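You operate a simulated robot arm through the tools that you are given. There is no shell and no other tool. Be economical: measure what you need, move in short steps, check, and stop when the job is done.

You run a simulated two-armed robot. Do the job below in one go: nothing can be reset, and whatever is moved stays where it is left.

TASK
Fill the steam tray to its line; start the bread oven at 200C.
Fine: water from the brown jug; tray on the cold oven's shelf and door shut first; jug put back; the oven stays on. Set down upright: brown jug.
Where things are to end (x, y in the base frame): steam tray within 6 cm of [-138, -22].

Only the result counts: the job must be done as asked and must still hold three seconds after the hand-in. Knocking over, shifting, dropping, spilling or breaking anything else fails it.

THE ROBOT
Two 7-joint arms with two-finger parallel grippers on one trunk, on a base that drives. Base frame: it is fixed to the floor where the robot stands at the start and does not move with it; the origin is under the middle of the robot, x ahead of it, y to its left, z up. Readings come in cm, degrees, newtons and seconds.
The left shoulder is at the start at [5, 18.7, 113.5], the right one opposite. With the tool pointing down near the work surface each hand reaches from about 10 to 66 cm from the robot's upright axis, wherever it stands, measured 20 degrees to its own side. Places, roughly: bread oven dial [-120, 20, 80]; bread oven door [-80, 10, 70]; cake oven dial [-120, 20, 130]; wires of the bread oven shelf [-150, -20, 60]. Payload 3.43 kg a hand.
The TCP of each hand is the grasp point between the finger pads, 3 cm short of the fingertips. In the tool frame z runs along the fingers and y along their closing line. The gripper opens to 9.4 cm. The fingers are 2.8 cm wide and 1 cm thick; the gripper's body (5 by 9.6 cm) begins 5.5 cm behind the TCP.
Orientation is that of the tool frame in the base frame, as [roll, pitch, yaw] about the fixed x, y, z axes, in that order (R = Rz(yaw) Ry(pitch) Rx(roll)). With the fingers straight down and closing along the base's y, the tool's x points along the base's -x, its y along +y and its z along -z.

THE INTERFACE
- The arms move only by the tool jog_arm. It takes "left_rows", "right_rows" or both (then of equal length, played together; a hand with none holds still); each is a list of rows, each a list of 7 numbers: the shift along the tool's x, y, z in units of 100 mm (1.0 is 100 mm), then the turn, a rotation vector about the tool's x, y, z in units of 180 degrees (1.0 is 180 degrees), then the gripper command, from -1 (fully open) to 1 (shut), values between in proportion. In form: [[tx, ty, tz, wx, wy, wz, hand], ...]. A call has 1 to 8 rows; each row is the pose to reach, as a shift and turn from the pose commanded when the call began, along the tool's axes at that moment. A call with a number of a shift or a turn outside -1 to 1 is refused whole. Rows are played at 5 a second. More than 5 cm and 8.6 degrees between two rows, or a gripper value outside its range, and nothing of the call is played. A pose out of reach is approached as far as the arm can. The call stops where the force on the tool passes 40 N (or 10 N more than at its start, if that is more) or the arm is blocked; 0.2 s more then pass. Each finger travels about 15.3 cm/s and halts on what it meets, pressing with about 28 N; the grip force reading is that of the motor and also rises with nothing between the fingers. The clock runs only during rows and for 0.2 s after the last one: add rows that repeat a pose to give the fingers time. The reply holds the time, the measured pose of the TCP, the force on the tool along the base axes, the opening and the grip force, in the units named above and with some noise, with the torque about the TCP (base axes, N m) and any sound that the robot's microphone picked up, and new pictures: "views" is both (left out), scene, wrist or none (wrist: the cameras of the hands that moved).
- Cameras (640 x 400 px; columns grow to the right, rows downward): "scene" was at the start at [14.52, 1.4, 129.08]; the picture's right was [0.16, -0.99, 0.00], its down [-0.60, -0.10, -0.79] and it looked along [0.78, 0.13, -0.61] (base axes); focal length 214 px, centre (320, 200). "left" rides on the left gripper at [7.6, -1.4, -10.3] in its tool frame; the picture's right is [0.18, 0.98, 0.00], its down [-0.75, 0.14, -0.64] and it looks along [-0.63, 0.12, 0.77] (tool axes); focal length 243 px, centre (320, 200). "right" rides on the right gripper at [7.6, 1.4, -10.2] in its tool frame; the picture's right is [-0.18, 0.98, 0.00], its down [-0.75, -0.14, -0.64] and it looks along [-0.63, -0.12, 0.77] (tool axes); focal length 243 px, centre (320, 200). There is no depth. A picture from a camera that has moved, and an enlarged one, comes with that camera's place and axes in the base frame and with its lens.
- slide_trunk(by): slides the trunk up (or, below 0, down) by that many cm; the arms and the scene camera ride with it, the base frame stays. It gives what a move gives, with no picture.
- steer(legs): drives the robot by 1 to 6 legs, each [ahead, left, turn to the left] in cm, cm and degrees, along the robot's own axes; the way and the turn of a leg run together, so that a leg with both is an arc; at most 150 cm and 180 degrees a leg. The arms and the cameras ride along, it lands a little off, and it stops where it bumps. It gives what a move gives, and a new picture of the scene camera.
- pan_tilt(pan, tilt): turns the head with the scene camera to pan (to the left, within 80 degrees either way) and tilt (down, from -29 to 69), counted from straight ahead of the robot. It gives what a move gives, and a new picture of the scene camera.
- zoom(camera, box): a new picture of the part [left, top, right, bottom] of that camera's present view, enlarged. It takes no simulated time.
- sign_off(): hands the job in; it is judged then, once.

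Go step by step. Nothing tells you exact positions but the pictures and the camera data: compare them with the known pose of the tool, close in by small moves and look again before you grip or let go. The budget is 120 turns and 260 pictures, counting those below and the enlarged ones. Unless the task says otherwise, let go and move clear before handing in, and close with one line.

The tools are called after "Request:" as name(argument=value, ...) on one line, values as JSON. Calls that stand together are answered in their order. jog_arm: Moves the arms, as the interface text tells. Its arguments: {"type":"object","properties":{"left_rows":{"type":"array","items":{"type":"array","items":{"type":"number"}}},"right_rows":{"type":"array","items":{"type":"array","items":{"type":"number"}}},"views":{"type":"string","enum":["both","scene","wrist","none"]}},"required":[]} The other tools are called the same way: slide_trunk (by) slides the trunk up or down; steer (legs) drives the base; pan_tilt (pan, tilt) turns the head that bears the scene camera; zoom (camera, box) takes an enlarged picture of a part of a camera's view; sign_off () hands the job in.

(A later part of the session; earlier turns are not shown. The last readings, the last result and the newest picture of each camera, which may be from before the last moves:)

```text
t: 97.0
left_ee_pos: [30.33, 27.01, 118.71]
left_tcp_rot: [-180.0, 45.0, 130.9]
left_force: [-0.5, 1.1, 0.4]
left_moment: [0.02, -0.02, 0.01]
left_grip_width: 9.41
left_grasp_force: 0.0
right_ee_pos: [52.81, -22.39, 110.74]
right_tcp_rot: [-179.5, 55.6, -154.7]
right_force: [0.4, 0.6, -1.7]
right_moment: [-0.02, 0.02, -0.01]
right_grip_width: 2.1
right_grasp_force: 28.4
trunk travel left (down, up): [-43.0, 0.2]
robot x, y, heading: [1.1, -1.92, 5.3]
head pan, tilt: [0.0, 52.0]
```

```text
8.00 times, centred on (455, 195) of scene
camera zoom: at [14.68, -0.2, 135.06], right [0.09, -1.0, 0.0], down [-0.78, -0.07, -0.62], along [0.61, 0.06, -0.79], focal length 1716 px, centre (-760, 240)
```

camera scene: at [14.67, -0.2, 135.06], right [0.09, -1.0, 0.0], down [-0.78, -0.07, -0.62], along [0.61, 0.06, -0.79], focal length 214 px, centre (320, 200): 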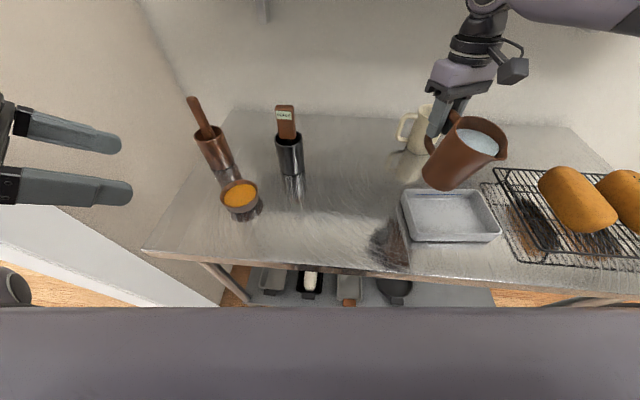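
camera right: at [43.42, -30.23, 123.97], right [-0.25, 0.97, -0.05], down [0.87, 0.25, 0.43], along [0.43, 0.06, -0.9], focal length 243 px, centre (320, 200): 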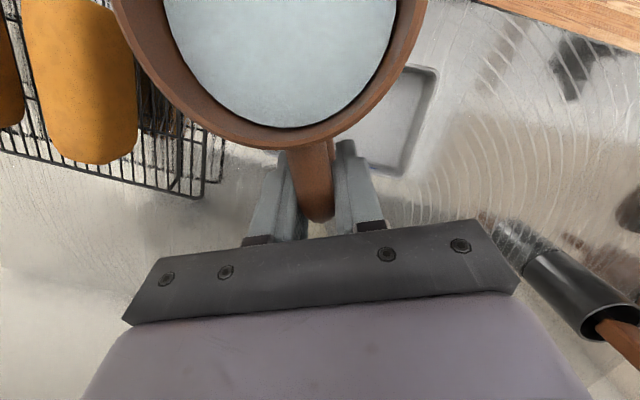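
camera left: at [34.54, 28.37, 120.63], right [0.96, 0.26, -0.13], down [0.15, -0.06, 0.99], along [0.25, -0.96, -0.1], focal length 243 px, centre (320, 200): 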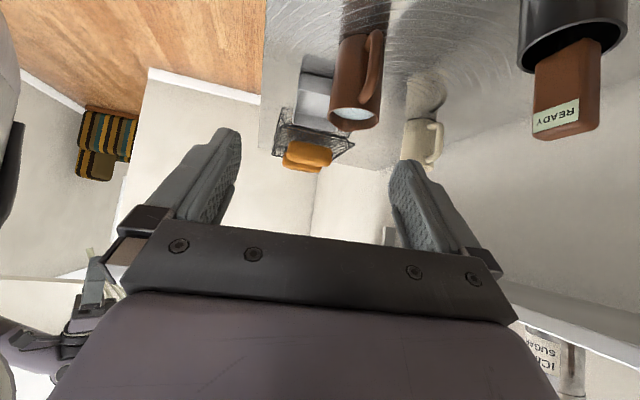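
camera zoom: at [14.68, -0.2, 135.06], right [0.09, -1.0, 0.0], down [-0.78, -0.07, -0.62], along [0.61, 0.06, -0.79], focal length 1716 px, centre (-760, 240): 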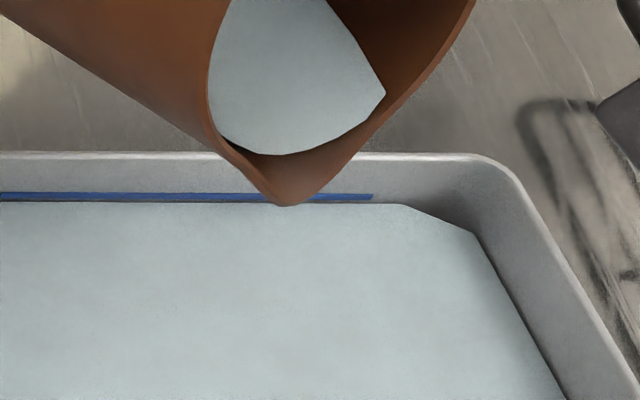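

Request:
jog_arm(right_rows=[[0, 0, 0, 0, -0.012, 0, 1], [0, 0, 0, 0, -0.024, 0, 1], [0, 0, 0, 0, -0.033, 0, 1], [0, 0, 0, 0, -0.033, 0, 1], [0, 0, 0, 0, -0.033, 0, 1], [0, 0, 0, 0, -0.033, 0, 1], [0, 0, 0, 0, -0.033, 0, 1], [0, 0, 0, 0, -0.033, 0, 1]], views="none")

Request:
jog_arm(right_rows=[[0, 0, 0, 0, 0, 0, 1], [0, 0, 0, 0, 0, 0, 1], [0, 0, 0, 0, 0, 0, 1]], views="none")

Request:
zoom(camera="scene", box=[415, 170, 495, 220])

```text
t: 98.8
left_ee_pos: [30.47, 27.16, 118.78]
left_tcp_rot: [-179.9, 45.0, 131.0]
left_force: [1.1, 0.2, -0.2]
left_moment: [-0.01, 0.01, -0.01]
left_grip_width: 9.38
left_grasp_force: 0.0
right_ee_pos: [53.06, -22.38, 110.77]
right_tcp_rot: [-179.3, 61.5, -154.6]
right_force: [-0.3, 0.2, -1.5]
right_moment: [-0.03, 0.03, 0.0]
right_grip_width: 2.09
right_grasp_force: 28.3
trunk travel left (down, up): [-43.0, 0.2]
robot x, y, heading: [0.84, -1.3, 5.2]
head pan, tilt: [0.0, 52.0]
```

```text
t: 99.6
left_ee_pos: [30.31, 27.16, 118.82]
left_tcp_rot: [-179.9, 45.0, 131.0]
left_force: [-0.6, -0.4, -0.2]
left_moment: [0.02, -0.04, -0.01]
left_grip_width: 9.41
left_grasp_force: 0.1
right_ee_pos: [53.08, -22.43, 110.83]
right_tcp_rot: [-179.4, 61.5, -154.5]
right_force: [0.3, -0.7, -2.5]
right_moment: [0.01, 0.06, 0.03]
right_grip_width: 2.1
right_grasp_force: 28.2
trunk travel left (down, up): [-43.0, 0.2]
robot x, y, heading: [1.4, -1.4, 5.1]
head pan, tilt: [0.0, 52.0]
```

```text
8.00 times, centred on (455, 195) of scene
camera zoom: at [14.68, -0.2, 135.06], right [0.09, -1.0, 0.0], down [-0.78, -0.07, -0.62], along [0.61, 0.06, -0.79], focal length 1716 px, centre (-760, 240)
```

zoom: 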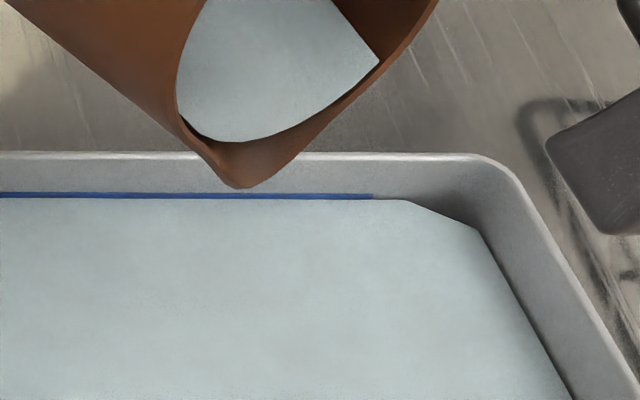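

The water touches the line's lower edge; a last 2° nudge.

Request:
jog_arm(right_rows=[[0, 0, 0, 0, -0.006, 0, 1], [0, 0, 0, 0, -0.012, 0, 1], [0, 0, 0, 0, -0.012, 0, 1], [0, 0, 0, 0, -0.012, 0, 1], [0, 0, 0, 0, -0.012, 0, 1], [0, 0, 0, 0, -0.012, 0, 1]], views="none")

Request:
zoom(camera="scene", box=[415, 170, 495, 220])

```text
t: 101.0
left_ee_pos: [30.49, 27.14, 118.69]
left_tcp_rot: [-179.9, 45.0, 131.0]
left_force: [0.7, 0.1, 0.4]
left_moment: [0.01, -0.01, -0.01]
left_grip_width: 9.4
left_grasp_force: 0.0
right_ee_pos: [52.92, -22.39, 110.83]
right_tcp_rot: [-179.5, 63.7, -154.6]
right_force: [0.1, -0.1, -1.7]
right_moment: [-0.06, 0.07, -0.04]
right_grip_width: 2.09
right_grasp_force: 28.5
trunk travel left (down, up): [-43.0, 0.2]
robot x, y, heading: [1.86, -1.35, 5.3]
head pan, tilt: [0.0, 52.0]
```

```text
8.00 times, centred on (455, 195) of scene
camera zoom: at [14.68, -0.2, 135.06], right [0.09, -1.0, 0.0], down [-0.78, -0.07, -0.62], along [0.61, 0.06, -0.79], focal length 1716 px, centre (-760, 240)
```

zoom: 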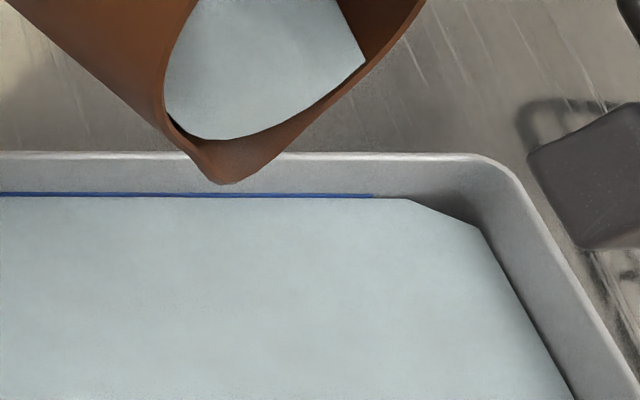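

The level sits in the line now. I tilt the jug back upright, rising a little.

Request:
jog_arm(right_rows=[[-0.02, 0.015, -0.05, 0, 0.025, 0, 1], [-0.04, 0.03, -0.1, 0, 0.065, 0, 1], [-0.06, 0.045, -0.15, 0, 0.11, 0, 1], [-0.08, 0.06, -0.2, 0, 0.155, 0, 1], [-0.1, 0.075, -0.25, 0, 0.2, 0, 1], [-0.1, 0.086, -0.25, 0, 0.245, 0, 1], [-0.1, 0.086, -0.25, 0, 0.29, 0, 1], [-0.1, 0.086, -0.25, 0, 0.333, 0, 1]], views="scene")

```text
t: 102.8
left_ee_pos: [30.49, 27.11, 118.66]
left_tcp_rot: [-179.9, 45.1, 131.0]
left_force: [0.0, 0.1, 0.5]
left_moment: [0.01, -0.02, 0.0]
left_grip_width: 9.4
left_grasp_force: 0.0
right_ee_pos: [51.04, -22.18, 112.89]
right_tcp_rot: [-179.8, 3.7, -155.0]
right_force: [0.2, -0.2, -1.9]
right_moment: [0.06, -0.07, 0.04]
right_grip_width: 2.06
right_grasp_force: 27.8
trunk travel left (down, up): [-43.0, 0.2]
robot x, y, heading: [1.24, -1.22, 5.1]
head pan, tilt: [0.0, 52.0]
camera scene: at [14.71, -0.16, 135.05], right [0.09, -1.0, 0.0], down [-0.79, -0.07, -0.62], along [0.61, 0.06, -0.79], focal length 214 px, centre (320, 200)
```

scene: 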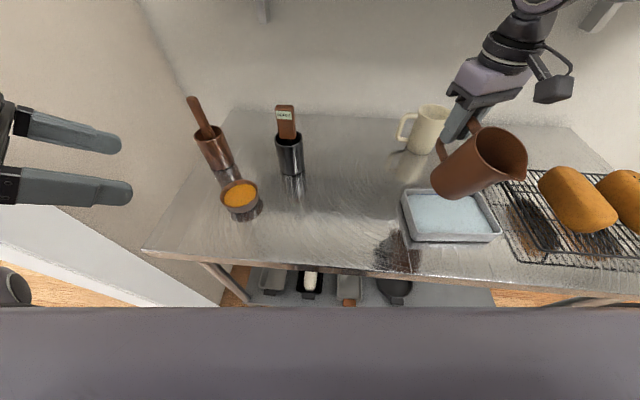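

Request:
jog_arm(right_rows=[[0.15, 0.07, -0.02, 0, 0.026, 0, 1], [0.35, 0.165, -0.03, 0, 0.052, 0, 1], [0.55, 0.26, -0.04, 0, 0.077, 0, 1], [0.75, 0.35, -0.05, 0, 0.102, 0, 1], [0.95, 0.44, -0.06, 0, 0.102, 0, 1]], views="none")

Request:
steer(legs=[[-2, -8.5, 0], [0, 0, 18], [0, 0, 18.4]])

```text
t: 104.0
left_ee_pos: [30.36, 27.11, 118.62]
left_tcp_rot: [180.0, 45.0, 130.9]
left_force: [0.0, 1.0, 0.2]
left_moment: [0.01, 0.01, -0.04]
left_grip_width: 9.4
left_grasp_force: 0.1
right_ee_pos: [40.35, -22.31, 112.67]
right_tcp_rot: [-179.7, -14.6, -155.2]
right_force: [-0.4, -0.3, -1.3]
right_moment: [0.04, -0.14, 0.01]
right_grip_width: 2.09
right_grasp_force: 27.7
trunk travel left (down, up): [-43.0, 0.2]
robot x, y, heading: [1.13, -1.61, 5.3]
head pan, tilt: [0.0, 52.0]
```

```text
t: 107.4
left_ee_pos: [6.75, 30.23, 118.81]
left_tcp_rot: [-179.9, 45.0, 166.9]
left_force: [-0.2, -0.1, 1.1]
left_moment: [0.0, 0.01, -0.01]
left_grip_width: 9.4
left_grasp_force: 0.1
right_ee_pos: [43.99, -3.96, 112.61]
right_tcp_rot: [-179.7, -14.6, -119.2]
right_force: [-0.3, 0.4, -2.8]
right_moment: [0.13, -0.1, -0.03]
right_grip_width: 2.08
right_grasp_force: 28.1
trunk travel left (down, up): [-43.0, 0.2]
robot x, y, heading: [0.13, -9.76, 41.0]
head pan, tilt: [0.0, 52.0]
camera scene: at [10.16, -1.29, 135.06], right [0.66, -0.75, 0.0], down [-0.59, -0.52, -0.62], along [0.46, 0.4, -0.79], focal length 214 px, centre (320, 200)
```

scene: 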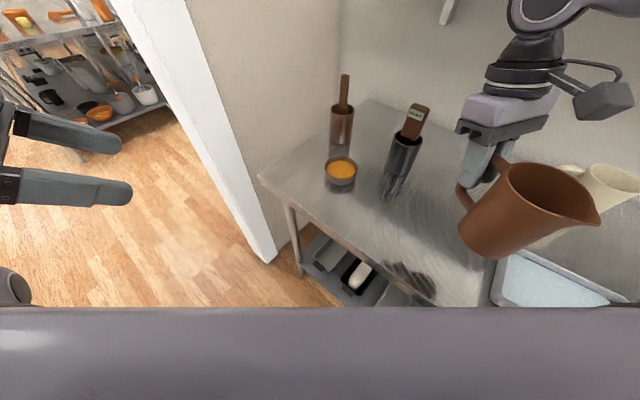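

Request:
jog_arm(right_rows=[[-0.09, -0.04, 0.04, 0.0096, 0, -0.0368, 1], [-0.18, -0.08, 0.08, 0.0192, 0, -0.0736, 1], [-0.27, -0.12, 0.12, 0.0287, 0, -0.1104, 1], [-0.36, -0.16, 0.16, 0.0383, 0, -0.147, 1], [-0.44, -0.19, 0.195, 0.0479, 0, -0.184, 1], [-0.44, -0.19, 0.195, 0.0479, 0, -0.184, 1]], views="scene")

```text
t: 108.8
left_ee_pos: [6.88, 30.14, 118.77]
left_tcp_rot: [-179.9, 45.1, 166.9]
left_force: [0.4, -0.1, 0.3]
left_moment: [0.05, 0.01, -0.01]
left_grip_width: 9.37
left_grasp_force: 0.1
right_ee_pos: [47.57, -1.51, 109.59]
right_tcp_rot: [-179.8, -14.6, -84.9]
right_force: [0.2, -0.1, -2.1]
right_moment: [0.15, -0.02, 0.01]
right_grip_width: 2.07
right_grasp_force: 27.8
trunk travel left (down, up): [-43.0, 0.2]
robot x, y, heading: [-0.05, -10.07, 41.3]
head pan, tilt: [0.0, 52.0]
camera scene: at [10.17, -1.31, 135.06], right [0.66, -0.75, 0.0], down [-0.59, -0.52, -0.62], along [0.46, 0.4, -0.79], focal length 214 px, centre (320, 200)
```

scene: 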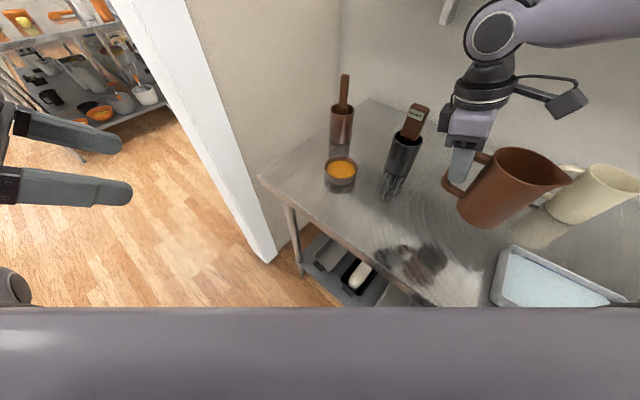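

Request:
jog_arm(right_rows=[[-0.06, 0, 0.24, 0, 0, 0, 1], [-0.125, 0, 0.48, 0, 0, 0, 1], [-0.19, 0, 0.72, 0, 0, 0, 1], [-0.225, 0, 0.86, 0, 0, 0, 1], [-0.248, 0, 0.945, 0, 0, 0, 1]], views="none")

Request:
jog_arm(right_rows=[[-0.006, 0, 0.03, 0, 0, 0, 1], [-0.012, 0, 0.05, 0, 0, 0, 1], [-0.017, 0, 0.07, 0, 0, 0, 1], [-0.017, 0, 0.07, 0, 0, 0, 1]], views="wrist")

```text
t: 110.0
left_ee_pos: [6.85, 30.22, 118.59]
left_tcp_rot: [-179.9, 45.0, 167.0]
left_force: [0.2, -0.1, 0.2]
left_moment: [0.01, 0.04, 0.01]
left_grip_width: 9.42
left_grasp_force: 0.1
right_ee_pos: [47.79, -1.87, 99.91]
right_tcp_rot: [-179.7, -14.7, -85.1]
right_force: [0.7, 0.7, -2.0]
right_moment: [0.12, 0.02, -0.01]
right_grip_width: 2.06
right_grasp_force: 28.1
trunk travel left (down, up): [-43.0, 0.2]
robot x, y, heading: [0.21, -9.98, 40.9]
head pan, tilt: [0.0, 52.0]
```

```text
t: 111.0
left_ee_pos: [6.73, 30.19, 118.73]
left_tcp_rot: [-179.9, 44.9, 166.9]
left_force: [0.6, 1.4, -0.2]
left_moment: [0.01, -0.03, 0.0]
left_grip_width: 9.4
left_grasp_force: 0.0
right_ee_pos: [47.62, -1.84, 99.32]
right_tcp_rot: [-179.8, -14.7, -85.0]
right_force: [0.0, 0.4, -1.0]
right_moment: [0.11, -0.01, -0.03]
right_grip_width: 2.09
right_grasp_force: 27.8
trunk travel left (down, up): [-43.0, 0.2]
robot x, y, heading: [-0.02, -9.8, 41.1]
head pan, tilt: [0.0, 52.0]
camera right: at [46.45, -6.62, 111.05], right [-0.99, 0.09, -0.05], down [0.06, 0.9, 0.43], along [0.08, 0.42, -0.9], focal length 243 px, centre (320, 200)
```

right: 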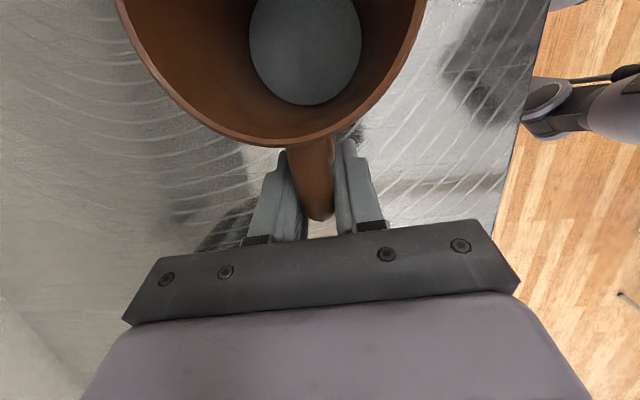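

Request:
jog_arm(right_rows=[[-0.004, 0, 0.015, 0, 0, 0, 1], [-0.008, 0, 0.03, 0, 0, 0, 1], [-0.012, 0, 0.045, 0, 0, 0, 1], [-0.014, 0, 0.055, 0, 0, 0, 1], [-0.014, 0, 0.055, 0, 0, 0, 1]], views="none")

```text
t: 112.2
left_ee_pos: [6.66, 30.25, 118.7]
left_tcp_rot: [-180.0, 45.1, 167.0]
left_force: [0.0, 1.2, -0.3]
left_moment: [-0.04, 0.0, 0.0]
left_grip_width: 9.4
left_grasp_force: 0.1
right_ee_pos: [47.66, -1.52, 98.91]
right_tcp_rot: [-179.5, -14.6, -85.0]
right_force: [3.2, 4.2, 16.6]
right_moment: [-0.63, 0.04, 0.04]
right_grip_width: 2.09
right_grasp_force: 28.2
trunk travel left (down, up): [-43.0, 0.2]
robot x, y, heading: [0.12, -10.4, 40.8]
head pan, tilt: [0.0, 52.0]
```

Contact felt: the jug stands on the bench. I ease off and open.

Request:
jog_arm(right_rows=[[0.002, 0, -0.008, 0, 0, 0, 1], [0.002, 0, -0.008, 0, 0, 0, 0.5], [0.002, 0, -0.008, 0, 0, 0, 0], [0.002, 0, -0.008, 0, 0, 0, -1], [0.002, 0, -0.008, 0, 0, 0, -1], [0.002, 0, -0.008, 0, 0, 0, -1]], views="wrist")

```text
t: 113.6
left_ee_pos: [6.79, 30.26, 118.69]
left_tcp_rot: [-179.8, 45.0, 167.0]
left_force: [-0.2, -0.5, -0.2]
left_moment: [0.01, 0.03, -0.02]
left_grip_width: 9.4
left_grasp_force: 0.0
right_ee_pos: [47.68, -1.6, 98.83]
right_tcp_rot: [-179.9, -14.6, -85.0]
right_force: [0.9, 0.1, -0.1]
right_moment: [-0.01, -0.01, 0.01]
right_grip_width: 9.4
right_grasp_force: 0.0
trunk travel left (down, up): [-43.0, 0.2]
robot x, y, heading: [0.04, -10.2, 41.1]
head pan, tilt: [0.0, 52.0]
camera right: at [46.47, -6.58, 110.58], right [-0.99, 0.09, -0.05], down [0.06, 0.9, 0.43], along [0.09, 0.42, -0.9], focal length 243 px, centre (320, 200)
```

right: 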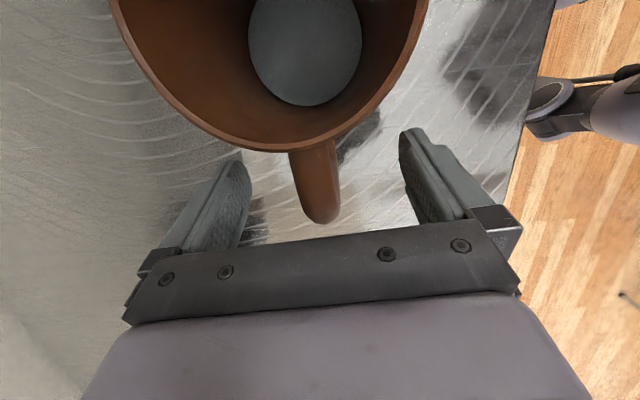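

The jug stands back in its place with a little water left. I withdraw the right hand upward along the fingers.

Request:
jog_arm(right_rows=[[0, 0, -0.3, 0, 0, 0, -1], [0, 0, -0.6, 0, 0, 0, -1], [0, 0, -1.0, 0, 0, 0, -1]], views="none")

Request:
jog_arm(right_rows=[[0, 0, -0.4, 0, 0, 0, -1], [0, 0, -0.7, 0, 0, 0, -1]], views="none")

Request:
steer(legs=[[-15, 0, 0], [0, 0, -35.5], [7, -27, 0]])

```text
t: 114.4
left_ee_pos: [6.74, 30.19, 118.61]
left_tcp_rot: [180.0, 45.0, 166.9]
left_force: [0.1, -0.1, -0.1]
left_moment: [0.01, -0.04, -0.02]
left_grip_width: 9.4
left_grasp_force: 0.0
right_ee_pos: [47.32, 1.28, 108.29]
right_tcp_rot: [-179.9, -14.8, -85.0]
right_force: [-0.3, -0.5, 0.2]
right_moment: [0.05, -0.03, -0.01]
right_grip_width: 9.4
right_grasp_force: 0.1
trunk travel left (down, up): [-43.0, 0.2]
robot x, y, heading: [-0.22, -10.2, 41.0]
head pan, tilt: [0.0, 52.0]
```

```text
t: 115.0
left_ee_pos: [6.74, 30.17, 118.72]
left_tcp_rot: [-179.9, 45.0, 166.9]
left_force: [-0.1, -0.1, -0.5]
left_moment: [-0.02, -0.03, -0.01]
left_grip_width: 9.42
left_grasp_force: 0.1
right_ee_pos: [47.25, 2.7, 114.86]
right_tcp_rot: [-179.8, -14.9, -85.1]
right_force: [-0.8, 0.1, 0.4]
right_moment: [-0.03, 0.02, -0.02]
right_grip_width: 9.4
right_grasp_force: 0.1
trunk travel left (down, up): [-43.0, 0.2]
robot x, y, heading: [-0.04, -10.07, 41.1]
head pan, tilt: [0.0, 52.0]
```

```text
t: 120.7
left_ee_pos: [27.43, -18.26, 118.8]
left_tcp_rot: [-179.9, 45.0, 130.8]
left_force: [-0.6, 0.1, 0.1]
left_moment: [0.03, -0.03, -0.01]
left_grip_width: 9.38
left_grasp_force: 0.0
right_ee_pos: [43.86, -64.27, 114.92]
right_tcp_rot: [-179.9, -14.7, -121.2]
right_force: [0.7, 0.1, 0.5]
right_moment: [0.07, -0.01, 0.01]
right_grip_width: 9.41
right_grasp_force: 0.2
trunk travel left (down, up): [-43.0, 0.2]
robot x, y, heading: [-2.03, -46.91, 4.9]
head pan, tilt: [0.0, 52.0]
camera scene: at [11.61, -45.62, 135.06], right [0.09, -1.0, 0.0], down [-0.79, -0.07, -0.62], along [0.61, 0.05, -0.79], focal length 214 px, centre (320, 200)
```

scene: 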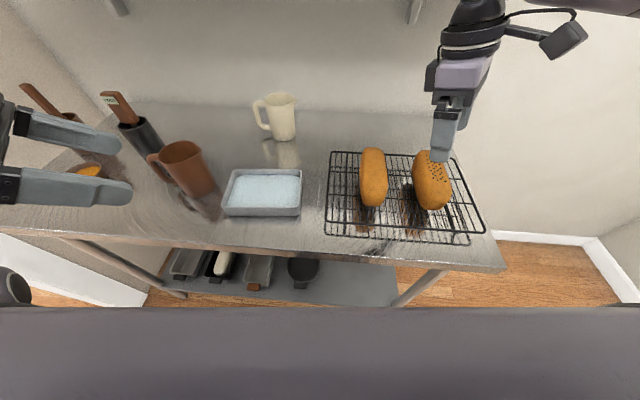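

I overshot to the right. I back off and recentre on the tray, then set both hands pointing forward and down.

Request:
steer(legs=[[-18, 0, 0], [0, 20, 1]])

Request:
jog_arm(left_rows=[[0, 0, 0, -0.03, 0, -0.03, -1], [0, 0, 0, -0.06, 0, -0.06, -1], [0, 0, 0, -0.09, 0, -0.09, -1], [0, 0, 0, -0.12, 0, -0.12, -1], [0, 0, 0, -0.15, 0, -0.15, -1], [0, 0, 0, -0.18, 0, -0.18, -1], [0, 0, 0, -0.212, 0, -0.212, -1]], right_rows=[[0, 0, 0, -0.011, 0, 0.041, -1], [0, 0, 0, -0.022, 0, 0.083, -1], [0, 0, 0, -0.033, 0, 0.124, -1], [0, 0, 0, -0.043, 0, 0.166, -1], [0, 0, 0, -0.054, 0, 0.207, -1], [0, 0, 0, -0.065, 0, 0.249, -1], [0, 0, 0, -0.076, 0, 0.29, -1]], views="scene")

```text
t: 124.2
left_ee_pos: [7.08, 0.53, 118.65]
left_tcp_rot: [-179.9, 45.0, 132.0]
left_force: [0.9, 0.5, -0.4]
left_moment: [0.03, 0.0, 0.01]
left_grip_width: 9.38
left_grasp_force: 0.0
right_ee_pos: [24.66, -45.08, 114.96]
right_tcp_rot: [-179.8, -14.6, -120.0]
right_force: [0.1, 0.0, -0.2]
right_moment: [-0.03, -0.02, -0.03]
right_grip_width: 9.39
right_grasp_force: 0.1
trunk travel left (down, up): [-43.0, 0.2]
robot x, y, heading: [-21.2, -28.98, 6.3]
head pan, tilt: [0.0, 52.0]
camera scene: at [-8.03, -27.15, 135.06], right [0.11, -0.99, 0.0], down [-0.78, -0.09, -0.62], along [0.61, 0.07, -0.79], focal length 214 px, centre (320, 200)
```

scene: 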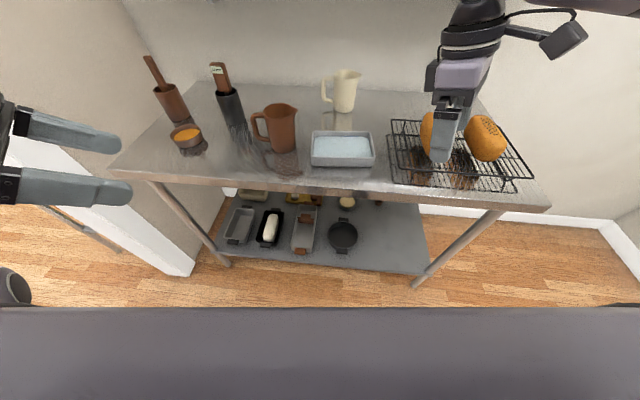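

```text
t: 125.8
left_ee_pos: [11.11, 1.0, 122.1]
left_tcp_rot: [-179.9, 44.9, -173.8]
left_force: [0.2, -0.2, -0.1]
left_moment: [0.04, -0.01, 0.04]
left_grip_width: 9.39
left_grasp_force: 0.1
left hand out of reach, approached as far as the arm can: row 2, 3, 4, 5, 6, 7
right_ee_pos: [24.76, -45.09, 115.01]
right_tcp_rot: [-179.9, -14.5, -173.9]
right_force: [0.8, -0.4, -0.5]
right_moment: [0.02, -0.04, 0.01]
right_grip_width: 9.4
right_grasp_force: 0.1
trunk travel left (down, up): [-43.0, 0.2]
robot x, y, heading: [-21.58, -28.34, 6.2]
head pan, tilt: [0.0, 52.0]
camera scene: at [-8.03, -27.23, 135.06], right [0.11, -0.99, 0.0], down [-0.78, -0.09, -0.62], along [0.61, 0.07, -0.79], focal length 214 px, centre (320, 200)
```

scene: 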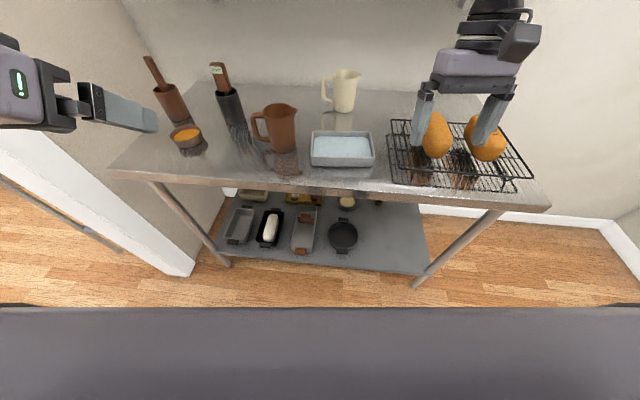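

Request:
jog_arm(left_rows=[[0, -0.13, 0, 0, -0.0035, 0, -1], [0, -0.25, 0, 0, -0.007, 0, -1], [0, -0.38, 0, 0, -0.01, 0, -1], [0, -0.5, 0, 0, -0.014, 0, -1], [0, -0.63, 0, 0, -0.018, 0, -1], [0, -0.75, 0, 0, -0.021, 0, -1], [0, -0.88, 0, 0, -0.025, 0, -1], [0, -1.0, 0, 0, -0.028, 0, -1]], right_rows=[[0.1, 0, 0, 0, -0.045, 0, -1], [0.2, 0, 0, 0, -0.09, 0, -1], [0.3, 0, 0, 0, -0.134, 0, -1], [0.4, 0, 0, 0, -0.179, 0, -1], [0.5, 0, 0, 0, -0.224, 0, -1], [0.6, 0, 0, 0, -0.269, 0, -1], [0.7, 0, 0, 0, -0.313, 0, -1], [0.8, 0, 0, 0, -0.358, 0, -1]], views="scene")

Request:
zoom(camera="scene", box=[280, 105, 400, 180])

```text
t: 127.6
left_ee_pos: [12.0, -8.71, 121.72]
left_tcp_rot: [-179.9, 49.9, -174.1]
left_force: [0.7, 0.4, -0.7]
left_moment: [0.02, 0.04, -0.03]
left_grip_width: 9.38
left_grasp_force: 0.0
left hand out of reach, approached as far as the arm can: row 2, 3, 4, 5, 6
right_ee_pos: [19.6, -44.81, 118.17]
right_tcp_rot: [-179.9, 49.9, -173.6]
right_force: [0.3, -0.5, 1.0]
right_moment: [0.01, 0.01, 0.0]
right_grip_width: 9.41
right_grasp_force: 0.0
right hand out of reach, approached as far as the arm can: row 8
trunk travel left (down, up): [-43.0, 0.2]
robot x, y, heading: [-21.32, -28.77, 6.3]
head pan, tilt: [0.0, 52.0]
camera scene: at [-7.97, -27.17, 135.05], right [0.11, -0.99, 0.0], down [-0.78, -0.09, -0.62], along [0.61, 0.07, -0.79], focal length 214 px, centre (320, 200)
```

scene: 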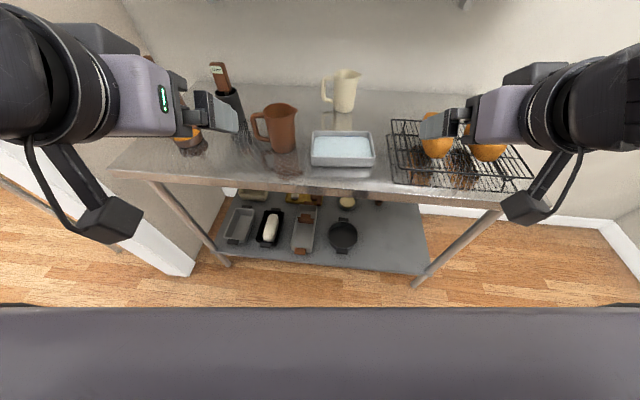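

```text
5.33 times, centred on (340, 142) of scene
camera zoom: at [-7.97, -27.17, 135.05], right [0.11, -0.99, 0.0], down [-0.78, -0.09, -0.62], along [0.61, 0.07, -0.79], focal length 1144 px, centre (213, 507)
```

zoom: 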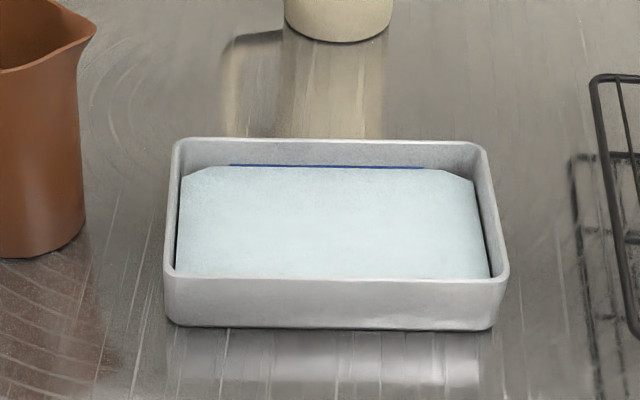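

Both hands now point forward-down at 50°. Tray centre ≈ [44.6, -27.8], aligned with my heading; I drive up to it centred.

Request:
steer(legs=[[18, -6.3, 0]])

Request:
zoom(camera="scene", box=[240, 120, 400, 240])

```text
t: 129.1
left_ee_pos: [30.33, -13.43, 121.76]
left_tcp_rot: [-180.0, 49.9, -174.1]
left_force: [-0.2, -0.1, -0.4]
left_moment: [0.0, 0.03, -0.01]
left_grip_width: 9.39
left_grasp_force: 0.3
right_ee_pos: [37.94, -49.43, 118.18]
right_tcp_rot: [-179.6, 49.8, -173.8]
right_force: [0.0, 0.3, 0.5]
right_moment: [-0.01, 0.0, 0.03]
right_grip_width: 9.4
right_grasp_force: 0.0
trunk travel left (down, up): [-43.0, 0.2]
robot x, y, heading: [-3.56, -33.36, 6.4]
head pan, tilt: [0.0, 52.0]
camera scene: at [10.25, -31.65, 135.05], right [0.11, -0.99, 0.0], down [-0.78, -0.08, -0.62], along [0.61, 0.07, -0.79], focal length 214 px, centre (320, 200)
```

scene: 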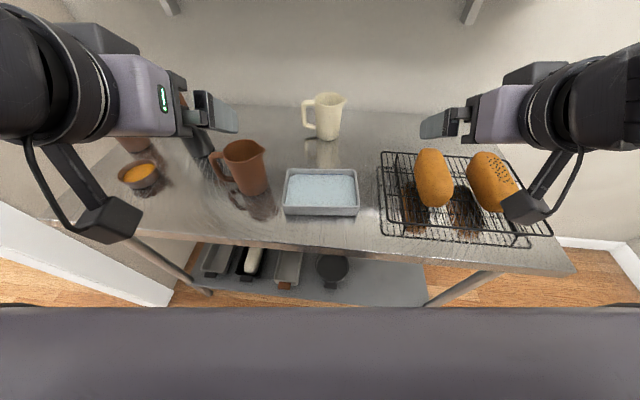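

```text
3.33 times, centred on (320, 180) of scene
camera zoom: at [10.25, -31.65, 135.05], right [0.11, -0.99, 0.0], down [-0.78, -0.08, -0.62], along [0.61, 0.07, -0.79], focal length 715 px, centre (320, 267)
```

zoom: 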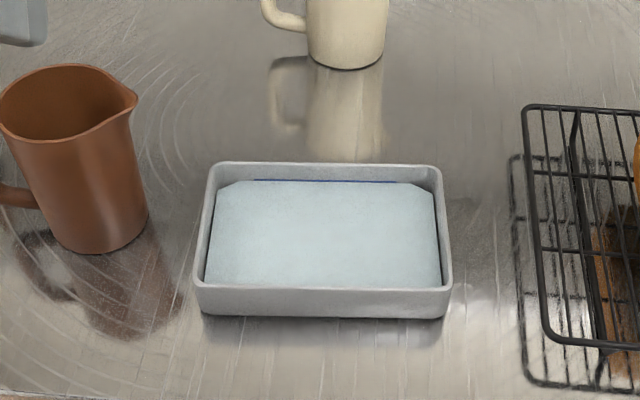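

I lower both hands toward the tray's side walls with the fingers partly open (about 5 cm) to keep clear of the jug and rack.

Request:
jog_arm(left_rows=[[0.09, -0.09, 0.25, 0, 0, 0, -0.06], [0.175, -0.175, 0.49, 0, 0, 0, -0.06], [0.26, -0.26, 0.73, 0, 0, 0, -0.06], [0.348, -0.345, 0.97, 0, 0, 0, -0.06]], right_rows=[[0.085, 0.15, 0.175, 0, 0, 0, -0.06], [0.17, 0.3, 0.35, 0, 0, 0, -0.06], [0.255, 0.45, 0.525, 0, 0, 0, -0.06], [0.34, 0.6, 0.7, 0, 0, 0, -0.06]], views="scene")

```text
t: 130.1
left_ee_pos: [35.81, -16.3, 112.53]
left_tcp_rot: [180.0, 49.9, -174.2]
left_force: [0.2, -0.3, 0.1]
left_moment: [-0.02, 0.01, -0.01]
left_grip_width: 4.97
left_grasp_force: 0.1
right_ee_pos: [40.23, -43.3, 110.94]
right_tcp_rot: [-179.9, 49.9, -173.8]
right_force: [-0.6, 0.3, 0.0]
right_moment: [-0.02, 0.0, 0.01]
right_grip_width: 4.99
right_grasp_force: 0.1
trunk travel left (down, up): [-43.0, 0.2]
robot x, y, heading: [-3.33, -32.92, 6.1]
head pan, tilt: [0.0, 52.0]
camera scene: at [10.26, -31.65, 135.06], right [0.11, -0.99, 0.0], down [-0.78, -0.08, -0.61], along [0.61, 0.07, -0.79], focal length 214 px, centre (320, 200)
```

scene: 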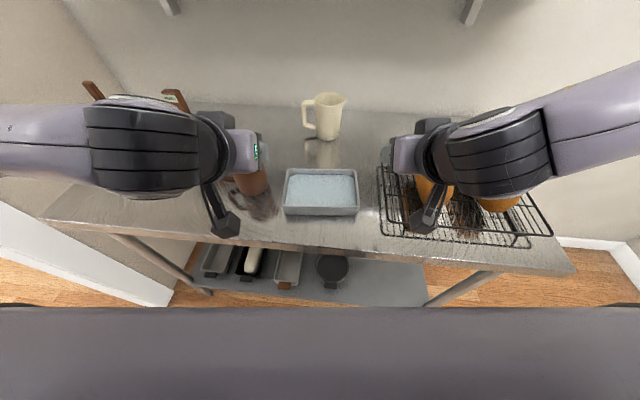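

Request:
jog_arm(left_rows=[[0.08, -0.09, 0.24, 0, 0, 0, -0.06], [0.16, -0.175, 0.48, 0, 0, 0, -0.06], [0.24, -0.26, 0.71, 0, 0, 0, -0.06], [0.317, -0.345, 0.94, 0, 0, 0, -0.06]], right_rows=[[0.076, 0.155, 0.18, 0, 0, 0, -0.06], [0.152, 0.31, 0.36, 0, 0, 0, -0.06], [0.228, 0.465, 0.535, 0, 0, 0, -0.06], [0.305, 0.62, 0.71, 0, 0, 0, -0.06]])

```text
t: 131.1
left_ee_pos: [41.3, -19.1, 104.25]
left_tcp_rot: [-180.0, 50.0, -174.2]
left_force: [0.2, 0.1, 0.3]
left_moment: [-0.02, -0.01, 0.01]
left_grip_width: 4.98
left_grasp_force: 0.0
right_ee_pos: [43.02, -42.11, 106.8]
right_tcp_rot: [-179.7, 49.9, -173.7]
right_force: [-1.0, -0.6, 0.3]
right_moment: [0.01, 0.0, -0.02]
right_grip_width: 4.98
right_grasp_force: 0.0
right hand out of reach, approached as far as the arm can: row 2, 3, 4
trunk travel left (down, up): [-43.0, 0.2]
robot x, y, heading: [-2.88, -32.79, 6.0]
head pan, tilt: [0.0, 52.0]
camera scene: at [10.18, -31.64, 135.06], right [0.11, -0.99, 0.0], down [-0.78, -0.08, -0.62], along [0.61, 0.07, -0.79], focal length 214 px, centre (320, 200)
camera right: at [30.1, -41.96, 107.48], right [0.01, 0.99, 0.14], down [0.01, -0.14, 0.99], along [1.0, -0.01, -0.01], focal length 243 px, centre (320, 200)
camera left: at [28.64, -21.77, 105.18], right [-0.22, 0.97, -0.14], down [-0.02, 0.14, 0.99], along [0.98, 0.22, -0.01], focal length 243 px, centre (320, 200)
```

scene: 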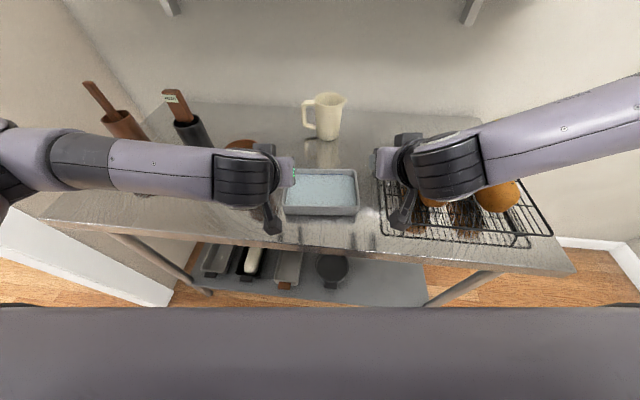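
right: 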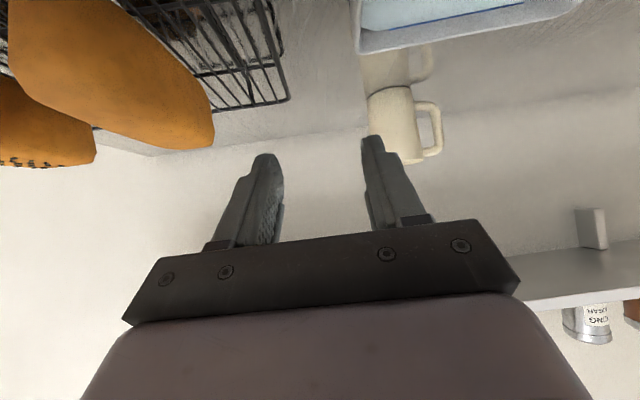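
left: 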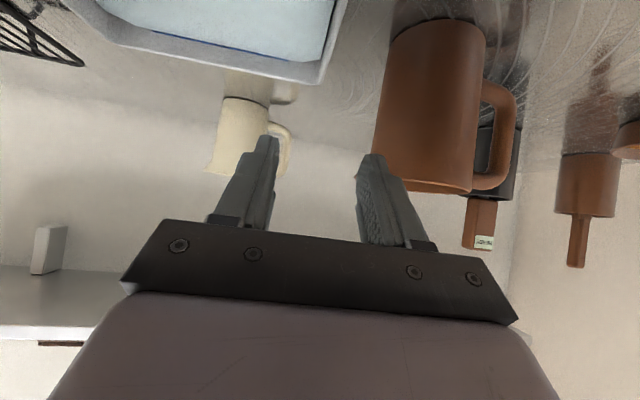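

This two-handed stance pushes my elbows wide, which won't fit beside the open oven door. Better: one hand (left) gripping the middle of the tray's near long wall with fingers straight down. I raise both hands and back off to re-pose.

Request:
jog_arm(left_rows=[[-0.3, 0, -0.25, 0, 0, 0, -0.06], [-0.6, 0, -0.5, 0, 0, 0, -0.06]], right_rows=[[-0.3, 0, -0.25, 0, 0, 0, -0.06], [-0.6, 0, -0.5, 0, 0, 0, -0.06]], views="none")

Request:
steer(legs=[[-20, 0, 0]])

```text
t: 131.7
left_ee_pos: [40.95, -19.09, 112.19]
left_tcp_rot: [180.0, 49.9, -174.1]
left_force: [-1.1, -0.9, 0.5]
left_moment: [0.01, -0.03, 0.02]
left_grip_width: 4.98
left_grasp_force: 0.1
right_ee_pos: [43.01, -41.89, 114.74]
right_tcp_rot: [-179.7, 49.8, -173.7]
right_force: [0.5, -0.3, 0.1]
right_moment: [0.02, 0.0, -0.04]
right_grip_width: 4.98
right_grasp_force: 0.0
trunk travel left (down, up): [-43.0, 0.2]
robot x, y, heading: [-3.09, -33.16, 6.1]
head pan, tilt: [0.0, 52.0]
```

```text
t: 133.3
left_ee_pos: [21.76, -21.16, 112.14]
left_tcp_rot: [-179.8, 49.9, -174.1]
left_force: [1.3, -0.5, -0.1]
left_moment: [0.01, -0.03, 0.0]
left_grip_width: 5.01
left_grasp_force: 0.1
right_ee_pos: [23.72, -43.92, 114.66]
right_tcp_rot: [-179.7, 49.9, -173.6]
right_force: [-0.2, 0.4, 0.3]
right_moment: [-0.02, 0.06, -0.04]
right_grip_width: 4.99
right_grasp_force: 0.1
trunk travel left (down, up): [-43.0, 0.2]
robot x, y, heading: [-22.46, -34.91, 6.0]
head pan, tilt: [0.0, 52.0]
camera scene: at [-9.22, -33.69, 135.07], right [0.11, -0.99, 0.0], down [-0.78, -0.08, -0.62], along [0.61, 0.07, -0.79], focal length 214 px, centre (320, 200)
```

scene: 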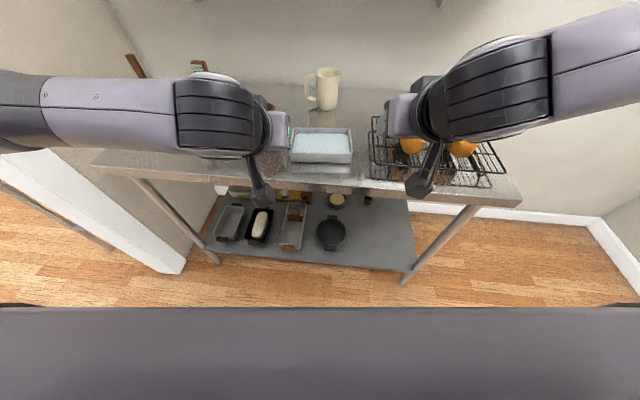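

Request:
jog_arm(left_rows=[[0, 0.15, 0, 0, 0.046, 0, -1], [0, 0.3, 0, 0, 0.092, 0, -1], [0, 0.45, 0, 0, 0.139, 0, -1], [0, 0.6, 0, 0, 0.185, 0, -1], [0, 0.75, 0, 0, 0.232, 0, -1], [0, 0.9, 0, 0, 0.278, 0, -1]], right_rows=[[0, -0.1, -0.08, 0, 0.046, 0, -1], [0, -0.2, -0.16, 0, 0.092, 0, -1], [0, -0.3, -0.24, 0, 0.139, 0, -1], [0, -0.4, -0.32, 0, 0.185, 0, -1], [0, -0.5, -0.4, 0, 0.232, 0, -1], [0, -0.6, -0.5, 0, 0.278, 0, -1]], views="none")

Request:
jog_arm(left_rows=[[0, 0.12, 0, 0, 0, 0.043, -1], [0, 0.24, 0, 0, 0, 0.086, -1], [0, 0.36, 0, 0, 0, 0.129, -1], [0, 0.48, 0, 0, 0, 0.171, -1], [0, 0.6, 0, 0, 0, 0.214, -1], [0, 0.72, 0, 0, 0, 0.257, -1], [0, 0.84, 0, 0, 0, 0.3, -1]], right_rows=[[0, -0.1, 0, 0, 0, 0, -1], [0, -0.2, 0, 0, 0, 0, -1], [0, -0.3, 0, 0, 0, 0, -1], [0, -0.4, 0, 0, 0, 0, -1], [0, -0.5, 0, 0, 0, 0, -1], [0, -0.6, 0, 0, 0, 0, -1], [0, -0.7, 0, 0, 0, 0, -1]], views="scene")

```text
t: 134.7
left_ee_pos: [21.11, -12.16, 112.08]
left_tcp_rot: [-179.8, -0.3, -174.4]
left_force: [0.0, 1.0, 0.1]
left_moment: [-0.02, 0.01, -0.02]
left_grip_width: 9.4
left_grasp_force: 0.1
right_ee_pos: [20.5, -50.44, 117.76]
right_tcp_rot: [-180.0, -0.5, -173.9]
right_force: [0.4, -0.1, 0.1]
right_moment: [0.02, 0.0, -0.01]
right_grip_width: 9.41
right_grasp_force: 0.0
trunk travel left (down, up): [-43.0, 0.2]
robot x, y, heading: [-22.71, -35.16, 6.1]
head pan, tilt: [0.0, 52.0]
```

```text
t: 136.3
left_ee_pos: [17.19, -5.28, 111.84]
left_tcp_rot: [-178.6, 3.5, 139.4]
left_force: [0.2, 0.0, -0.4]
left_moment: [0.01, 0.0, 0.0]
left_grip_width: 9.41
left_grasp_force: 0.0
left hand out of reach, approached as far as the arm can: row 6, 7
right_ee_pos: [21.26, -57.12, 118.05]
right_tcp_rot: [-179.7, -0.1, -174.0]
right_force: [-0.6, 0.4, 0.0]
right_moment: [-0.02, 0.01, -0.02]
right_grip_width: 9.42
right_grasp_force: 0.1
trunk travel left (down, up): [-43.0, 0.2]
robot x, y, heading: [-22.42, -34.96, 6.0]
head pan, tilt: [0.0, 52.0]
camera scene: at [-9.23, -33.6, 135.08], right [0.11, -0.99, 0.0], down [-0.78, -0.08, -0.62], along [0.61, 0.07, -0.79], focal length 214 px, centre (320, 200)
```

scene: 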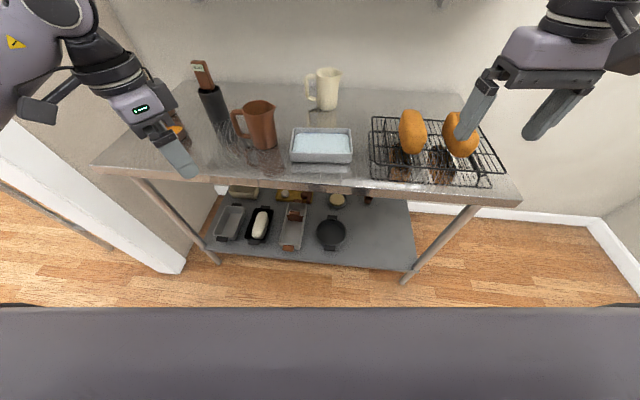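

Request:
jog_arm(left_rows=[[-0.25, -0.17, 0, 0, 0, 0.0, -1], [-0.5, -0.34, 0, 0, 0, 0.015, -1], [-0.75, -0.5, 0, 0, 0, 0.03, -1], [-0.98, -0.66, 0, 0, 0, 0.041, -1]], views="none")

```text
t: 137.3
left_ee_pos: [20.35, -16.58, 112.64]
left_tcp_rot: [-179.1, 3.6, 132.0]
left_force: [0.4, -0.1, 0.1]
left_moment: [0.0, -0.04, 0.04]
left_grip_width: 9.41
left_grasp_force: 0.1
right_ee_pos: [21.43, -57.25, 117.86]
right_tcp_rot: [-179.9, -0.2, -173.9]
right_force: [-0.3, 0.4, 0.7]
right_moment: [-0.02, 0.03, -0.01]
right_grip_width: 9.41
right_grasp_force: 0.1
trunk travel left (down, up): [-43.0, 0.2]
robot x, y, heading: [-22.33, -35.04, 6.2]
head pan, tilt: [0.0, 52.0]
```

Request:
steer(legs=[[0, 0, -36.6], [4, 23, 0]])

Request:
pan_tilt(pan=20, tilt=50)

```text
t: 141.7
left_ee_pos: [38.12, -28.64, 112.67]
left_tcp_rot: [-179.0, 3.6, 94.8]
left_force: [0.1, -0.1, -0.3]
left_moment: [-0.02, 0.0, 0.03]
left_grip_width: 9.41
left_grasp_force: 0.0
right_ee_pos: [14.35, -61.55, 117.87]
right_tcp_rot: [-179.8, -0.2, 149.0]
right_force: [-0.6, 0.7, -1.0]
right_moment: [-0.01, 0.01, -0.03]
right_grip_width: 9.41
right_grasp_force: 0.0
trunk travel left (down, up): [-43.0, 0.2]
robot x, y, heading: [-7.01, -17.62, -31.0]
head pan, tilt: [0.0, 52.0]
camera scene: at [4.29, -24.41, 135.06], right [-0.51, -0.86, 0.0], down [-0.68, 0.41, -0.62], along [0.53, -0.32, -0.79], focal length 214 px, centre (320, 200)
```

scene: 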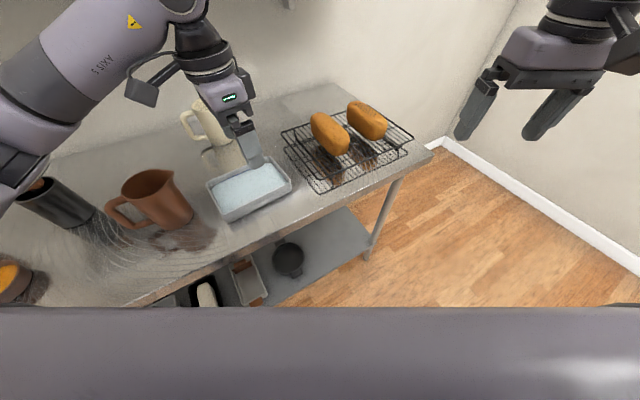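

```text
t: 142.5
left_ee_pos: [38.19, -28.71, 112.63]
left_tcp_rot: [-179.1, 3.7, 94.9]
left_force: [0.1, 0.9, 0.7]
left_moment: [-0.01, -0.02, 0.01]
left_grip_width: 9.4
left_grasp_force: 0.1
right_ee_pos: [14.42, -61.72, 117.81]
right_tcp_rot: [-179.8, -0.3, 149.0]
right_force: [-0.3, -0.5, 0.2]
right_moment: [0.0, 0.02, 0.01]
right_grip_width: 9.4
right_grasp_force: 0.1
trunk travel left (down, up): [-43.0, 0.2]
robot x, y, heading: [-7.04, -17.6, -30.9]
head pan, tilt: [20.0, 50.0]
camera scene: at [5.39, -22.04, 135.33], right [-0.19, -0.98, 0.0], down [-0.75, 0.15, -0.64], along [0.63, -0.12, -0.77], focal length 214 px, centre (320, 200)
```

scene: 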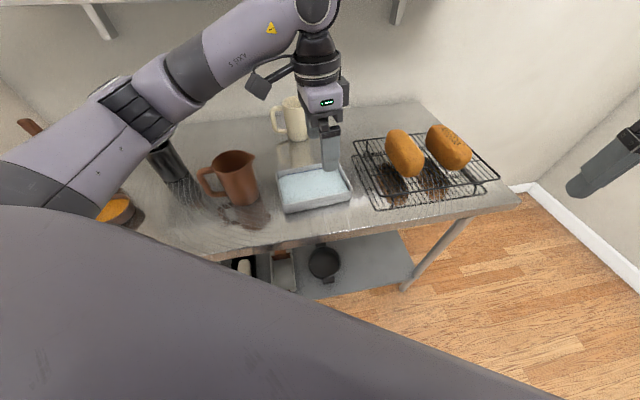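

The left hand is lined up over the near wall, and its forearm goes back and up, away from where the oven would be. Check the wrist view before descending.

Request:
jog_arm(left_rows=[[0, 0, 0.3, 0, 0, 0, -0.06], [0, 0, 0.7, 0, 0, 0, -0.06], [0, 0, 1.0, 0, 0, 0, -0.06]])

```text
t: 143.3
left_ee_pos: [38.1, -29.49, 102.63]
left_tcp_rot: [-179.1, 3.6, 94.9]
left_force: [0.5, 0.0, 0.6]
left_moment: [-0.04, 0.02, 0.04]
left_grip_width: 4.97
left_grasp_force: 0.0
right_ee_pos: [14.32, -61.59, 117.78]
right_tcp_rot: [-179.9, -0.2, 149.0]
right_force: [0.3, 1.1, -0.1]
right_moment: [0.02, -0.02, -0.03]
right_grip_width: 9.39
right_grasp_force: 0.1
trunk travel left (down, up): [-43.0, 0.2]
robot x, y, heading: [-7.01, -17.55, -30.8]
head pan, tilt: [20.0, 50.0]
camera scene: at [5.41, -22.03, 135.33], right [-0.19, -0.98, 0.0], down [-0.75, 0.15, -0.64], along [0.63, -0.12, -0.77], focal length 214 px, centre (320, 200)
camera left: at [36.17, -21.3, 112.46], right [0.96, 0.27, -0.03], down [0.21, -0.7, 0.69], along [0.16, -0.67, -0.73], focal length 243 px, centre (320, 200)
```

scene: 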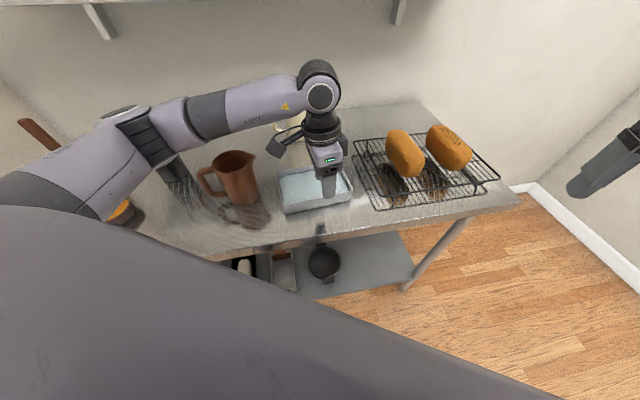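
left: 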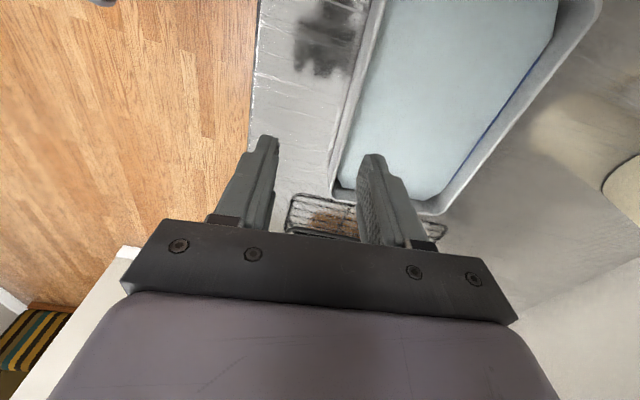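

The wall centre is about 1.6 cm further in x than the TCP. I shift and go down so one finger is inside, one outside.

Request:
jog_arm(left_rows=[[0.08, 0.17, 0.1, 0, 0, 0, -0.06], [0.12, 0.17, 0.45, 0, 0, 0, -0.06], [0.16, 0.17, 0.62, 0, 0, 0, -0.06]], views="wrist")

```text
t: 144.1
left_ee_pos: [39.73, -27.59, 96.32]
left_tcp_rot: [-179.2, 3.6, 94.8]
left_force: [0.6, -0.6, 0.0]
left_moment: [0.05, 0.01, -0.03]
left_grip_width: 4.97
left_grasp_force: 0.0
right_ee_pos: [14.32, -61.63, 117.76]
right_tcp_rot: [-179.8, -0.3, 148.9]
right_force: [0.0, 0.1, -0.6]
right_moment: [-0.03, -0.01, -0.05]
right_grip_width: 9.42
right_grasp_force: 0.0
trunk travel left (down, up): [-43.0, 0.2]
robot x, y, heading: [-7.27, -17.62, -31.0]
head pan, tilt: [20.0, 50.0]
camera left: at [37.82, -19.42, 106.1], right [0.96, 0.27, -0.03], down [0.21, -0.7, 0.69], along [0.16, -0.67, -0.73], focal length 243 px, centre (320, 200)
```

left: 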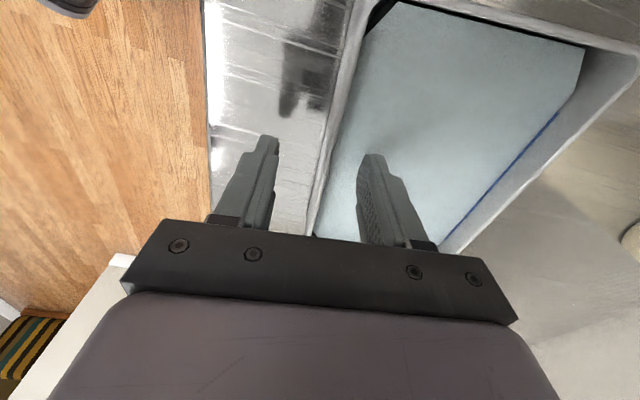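

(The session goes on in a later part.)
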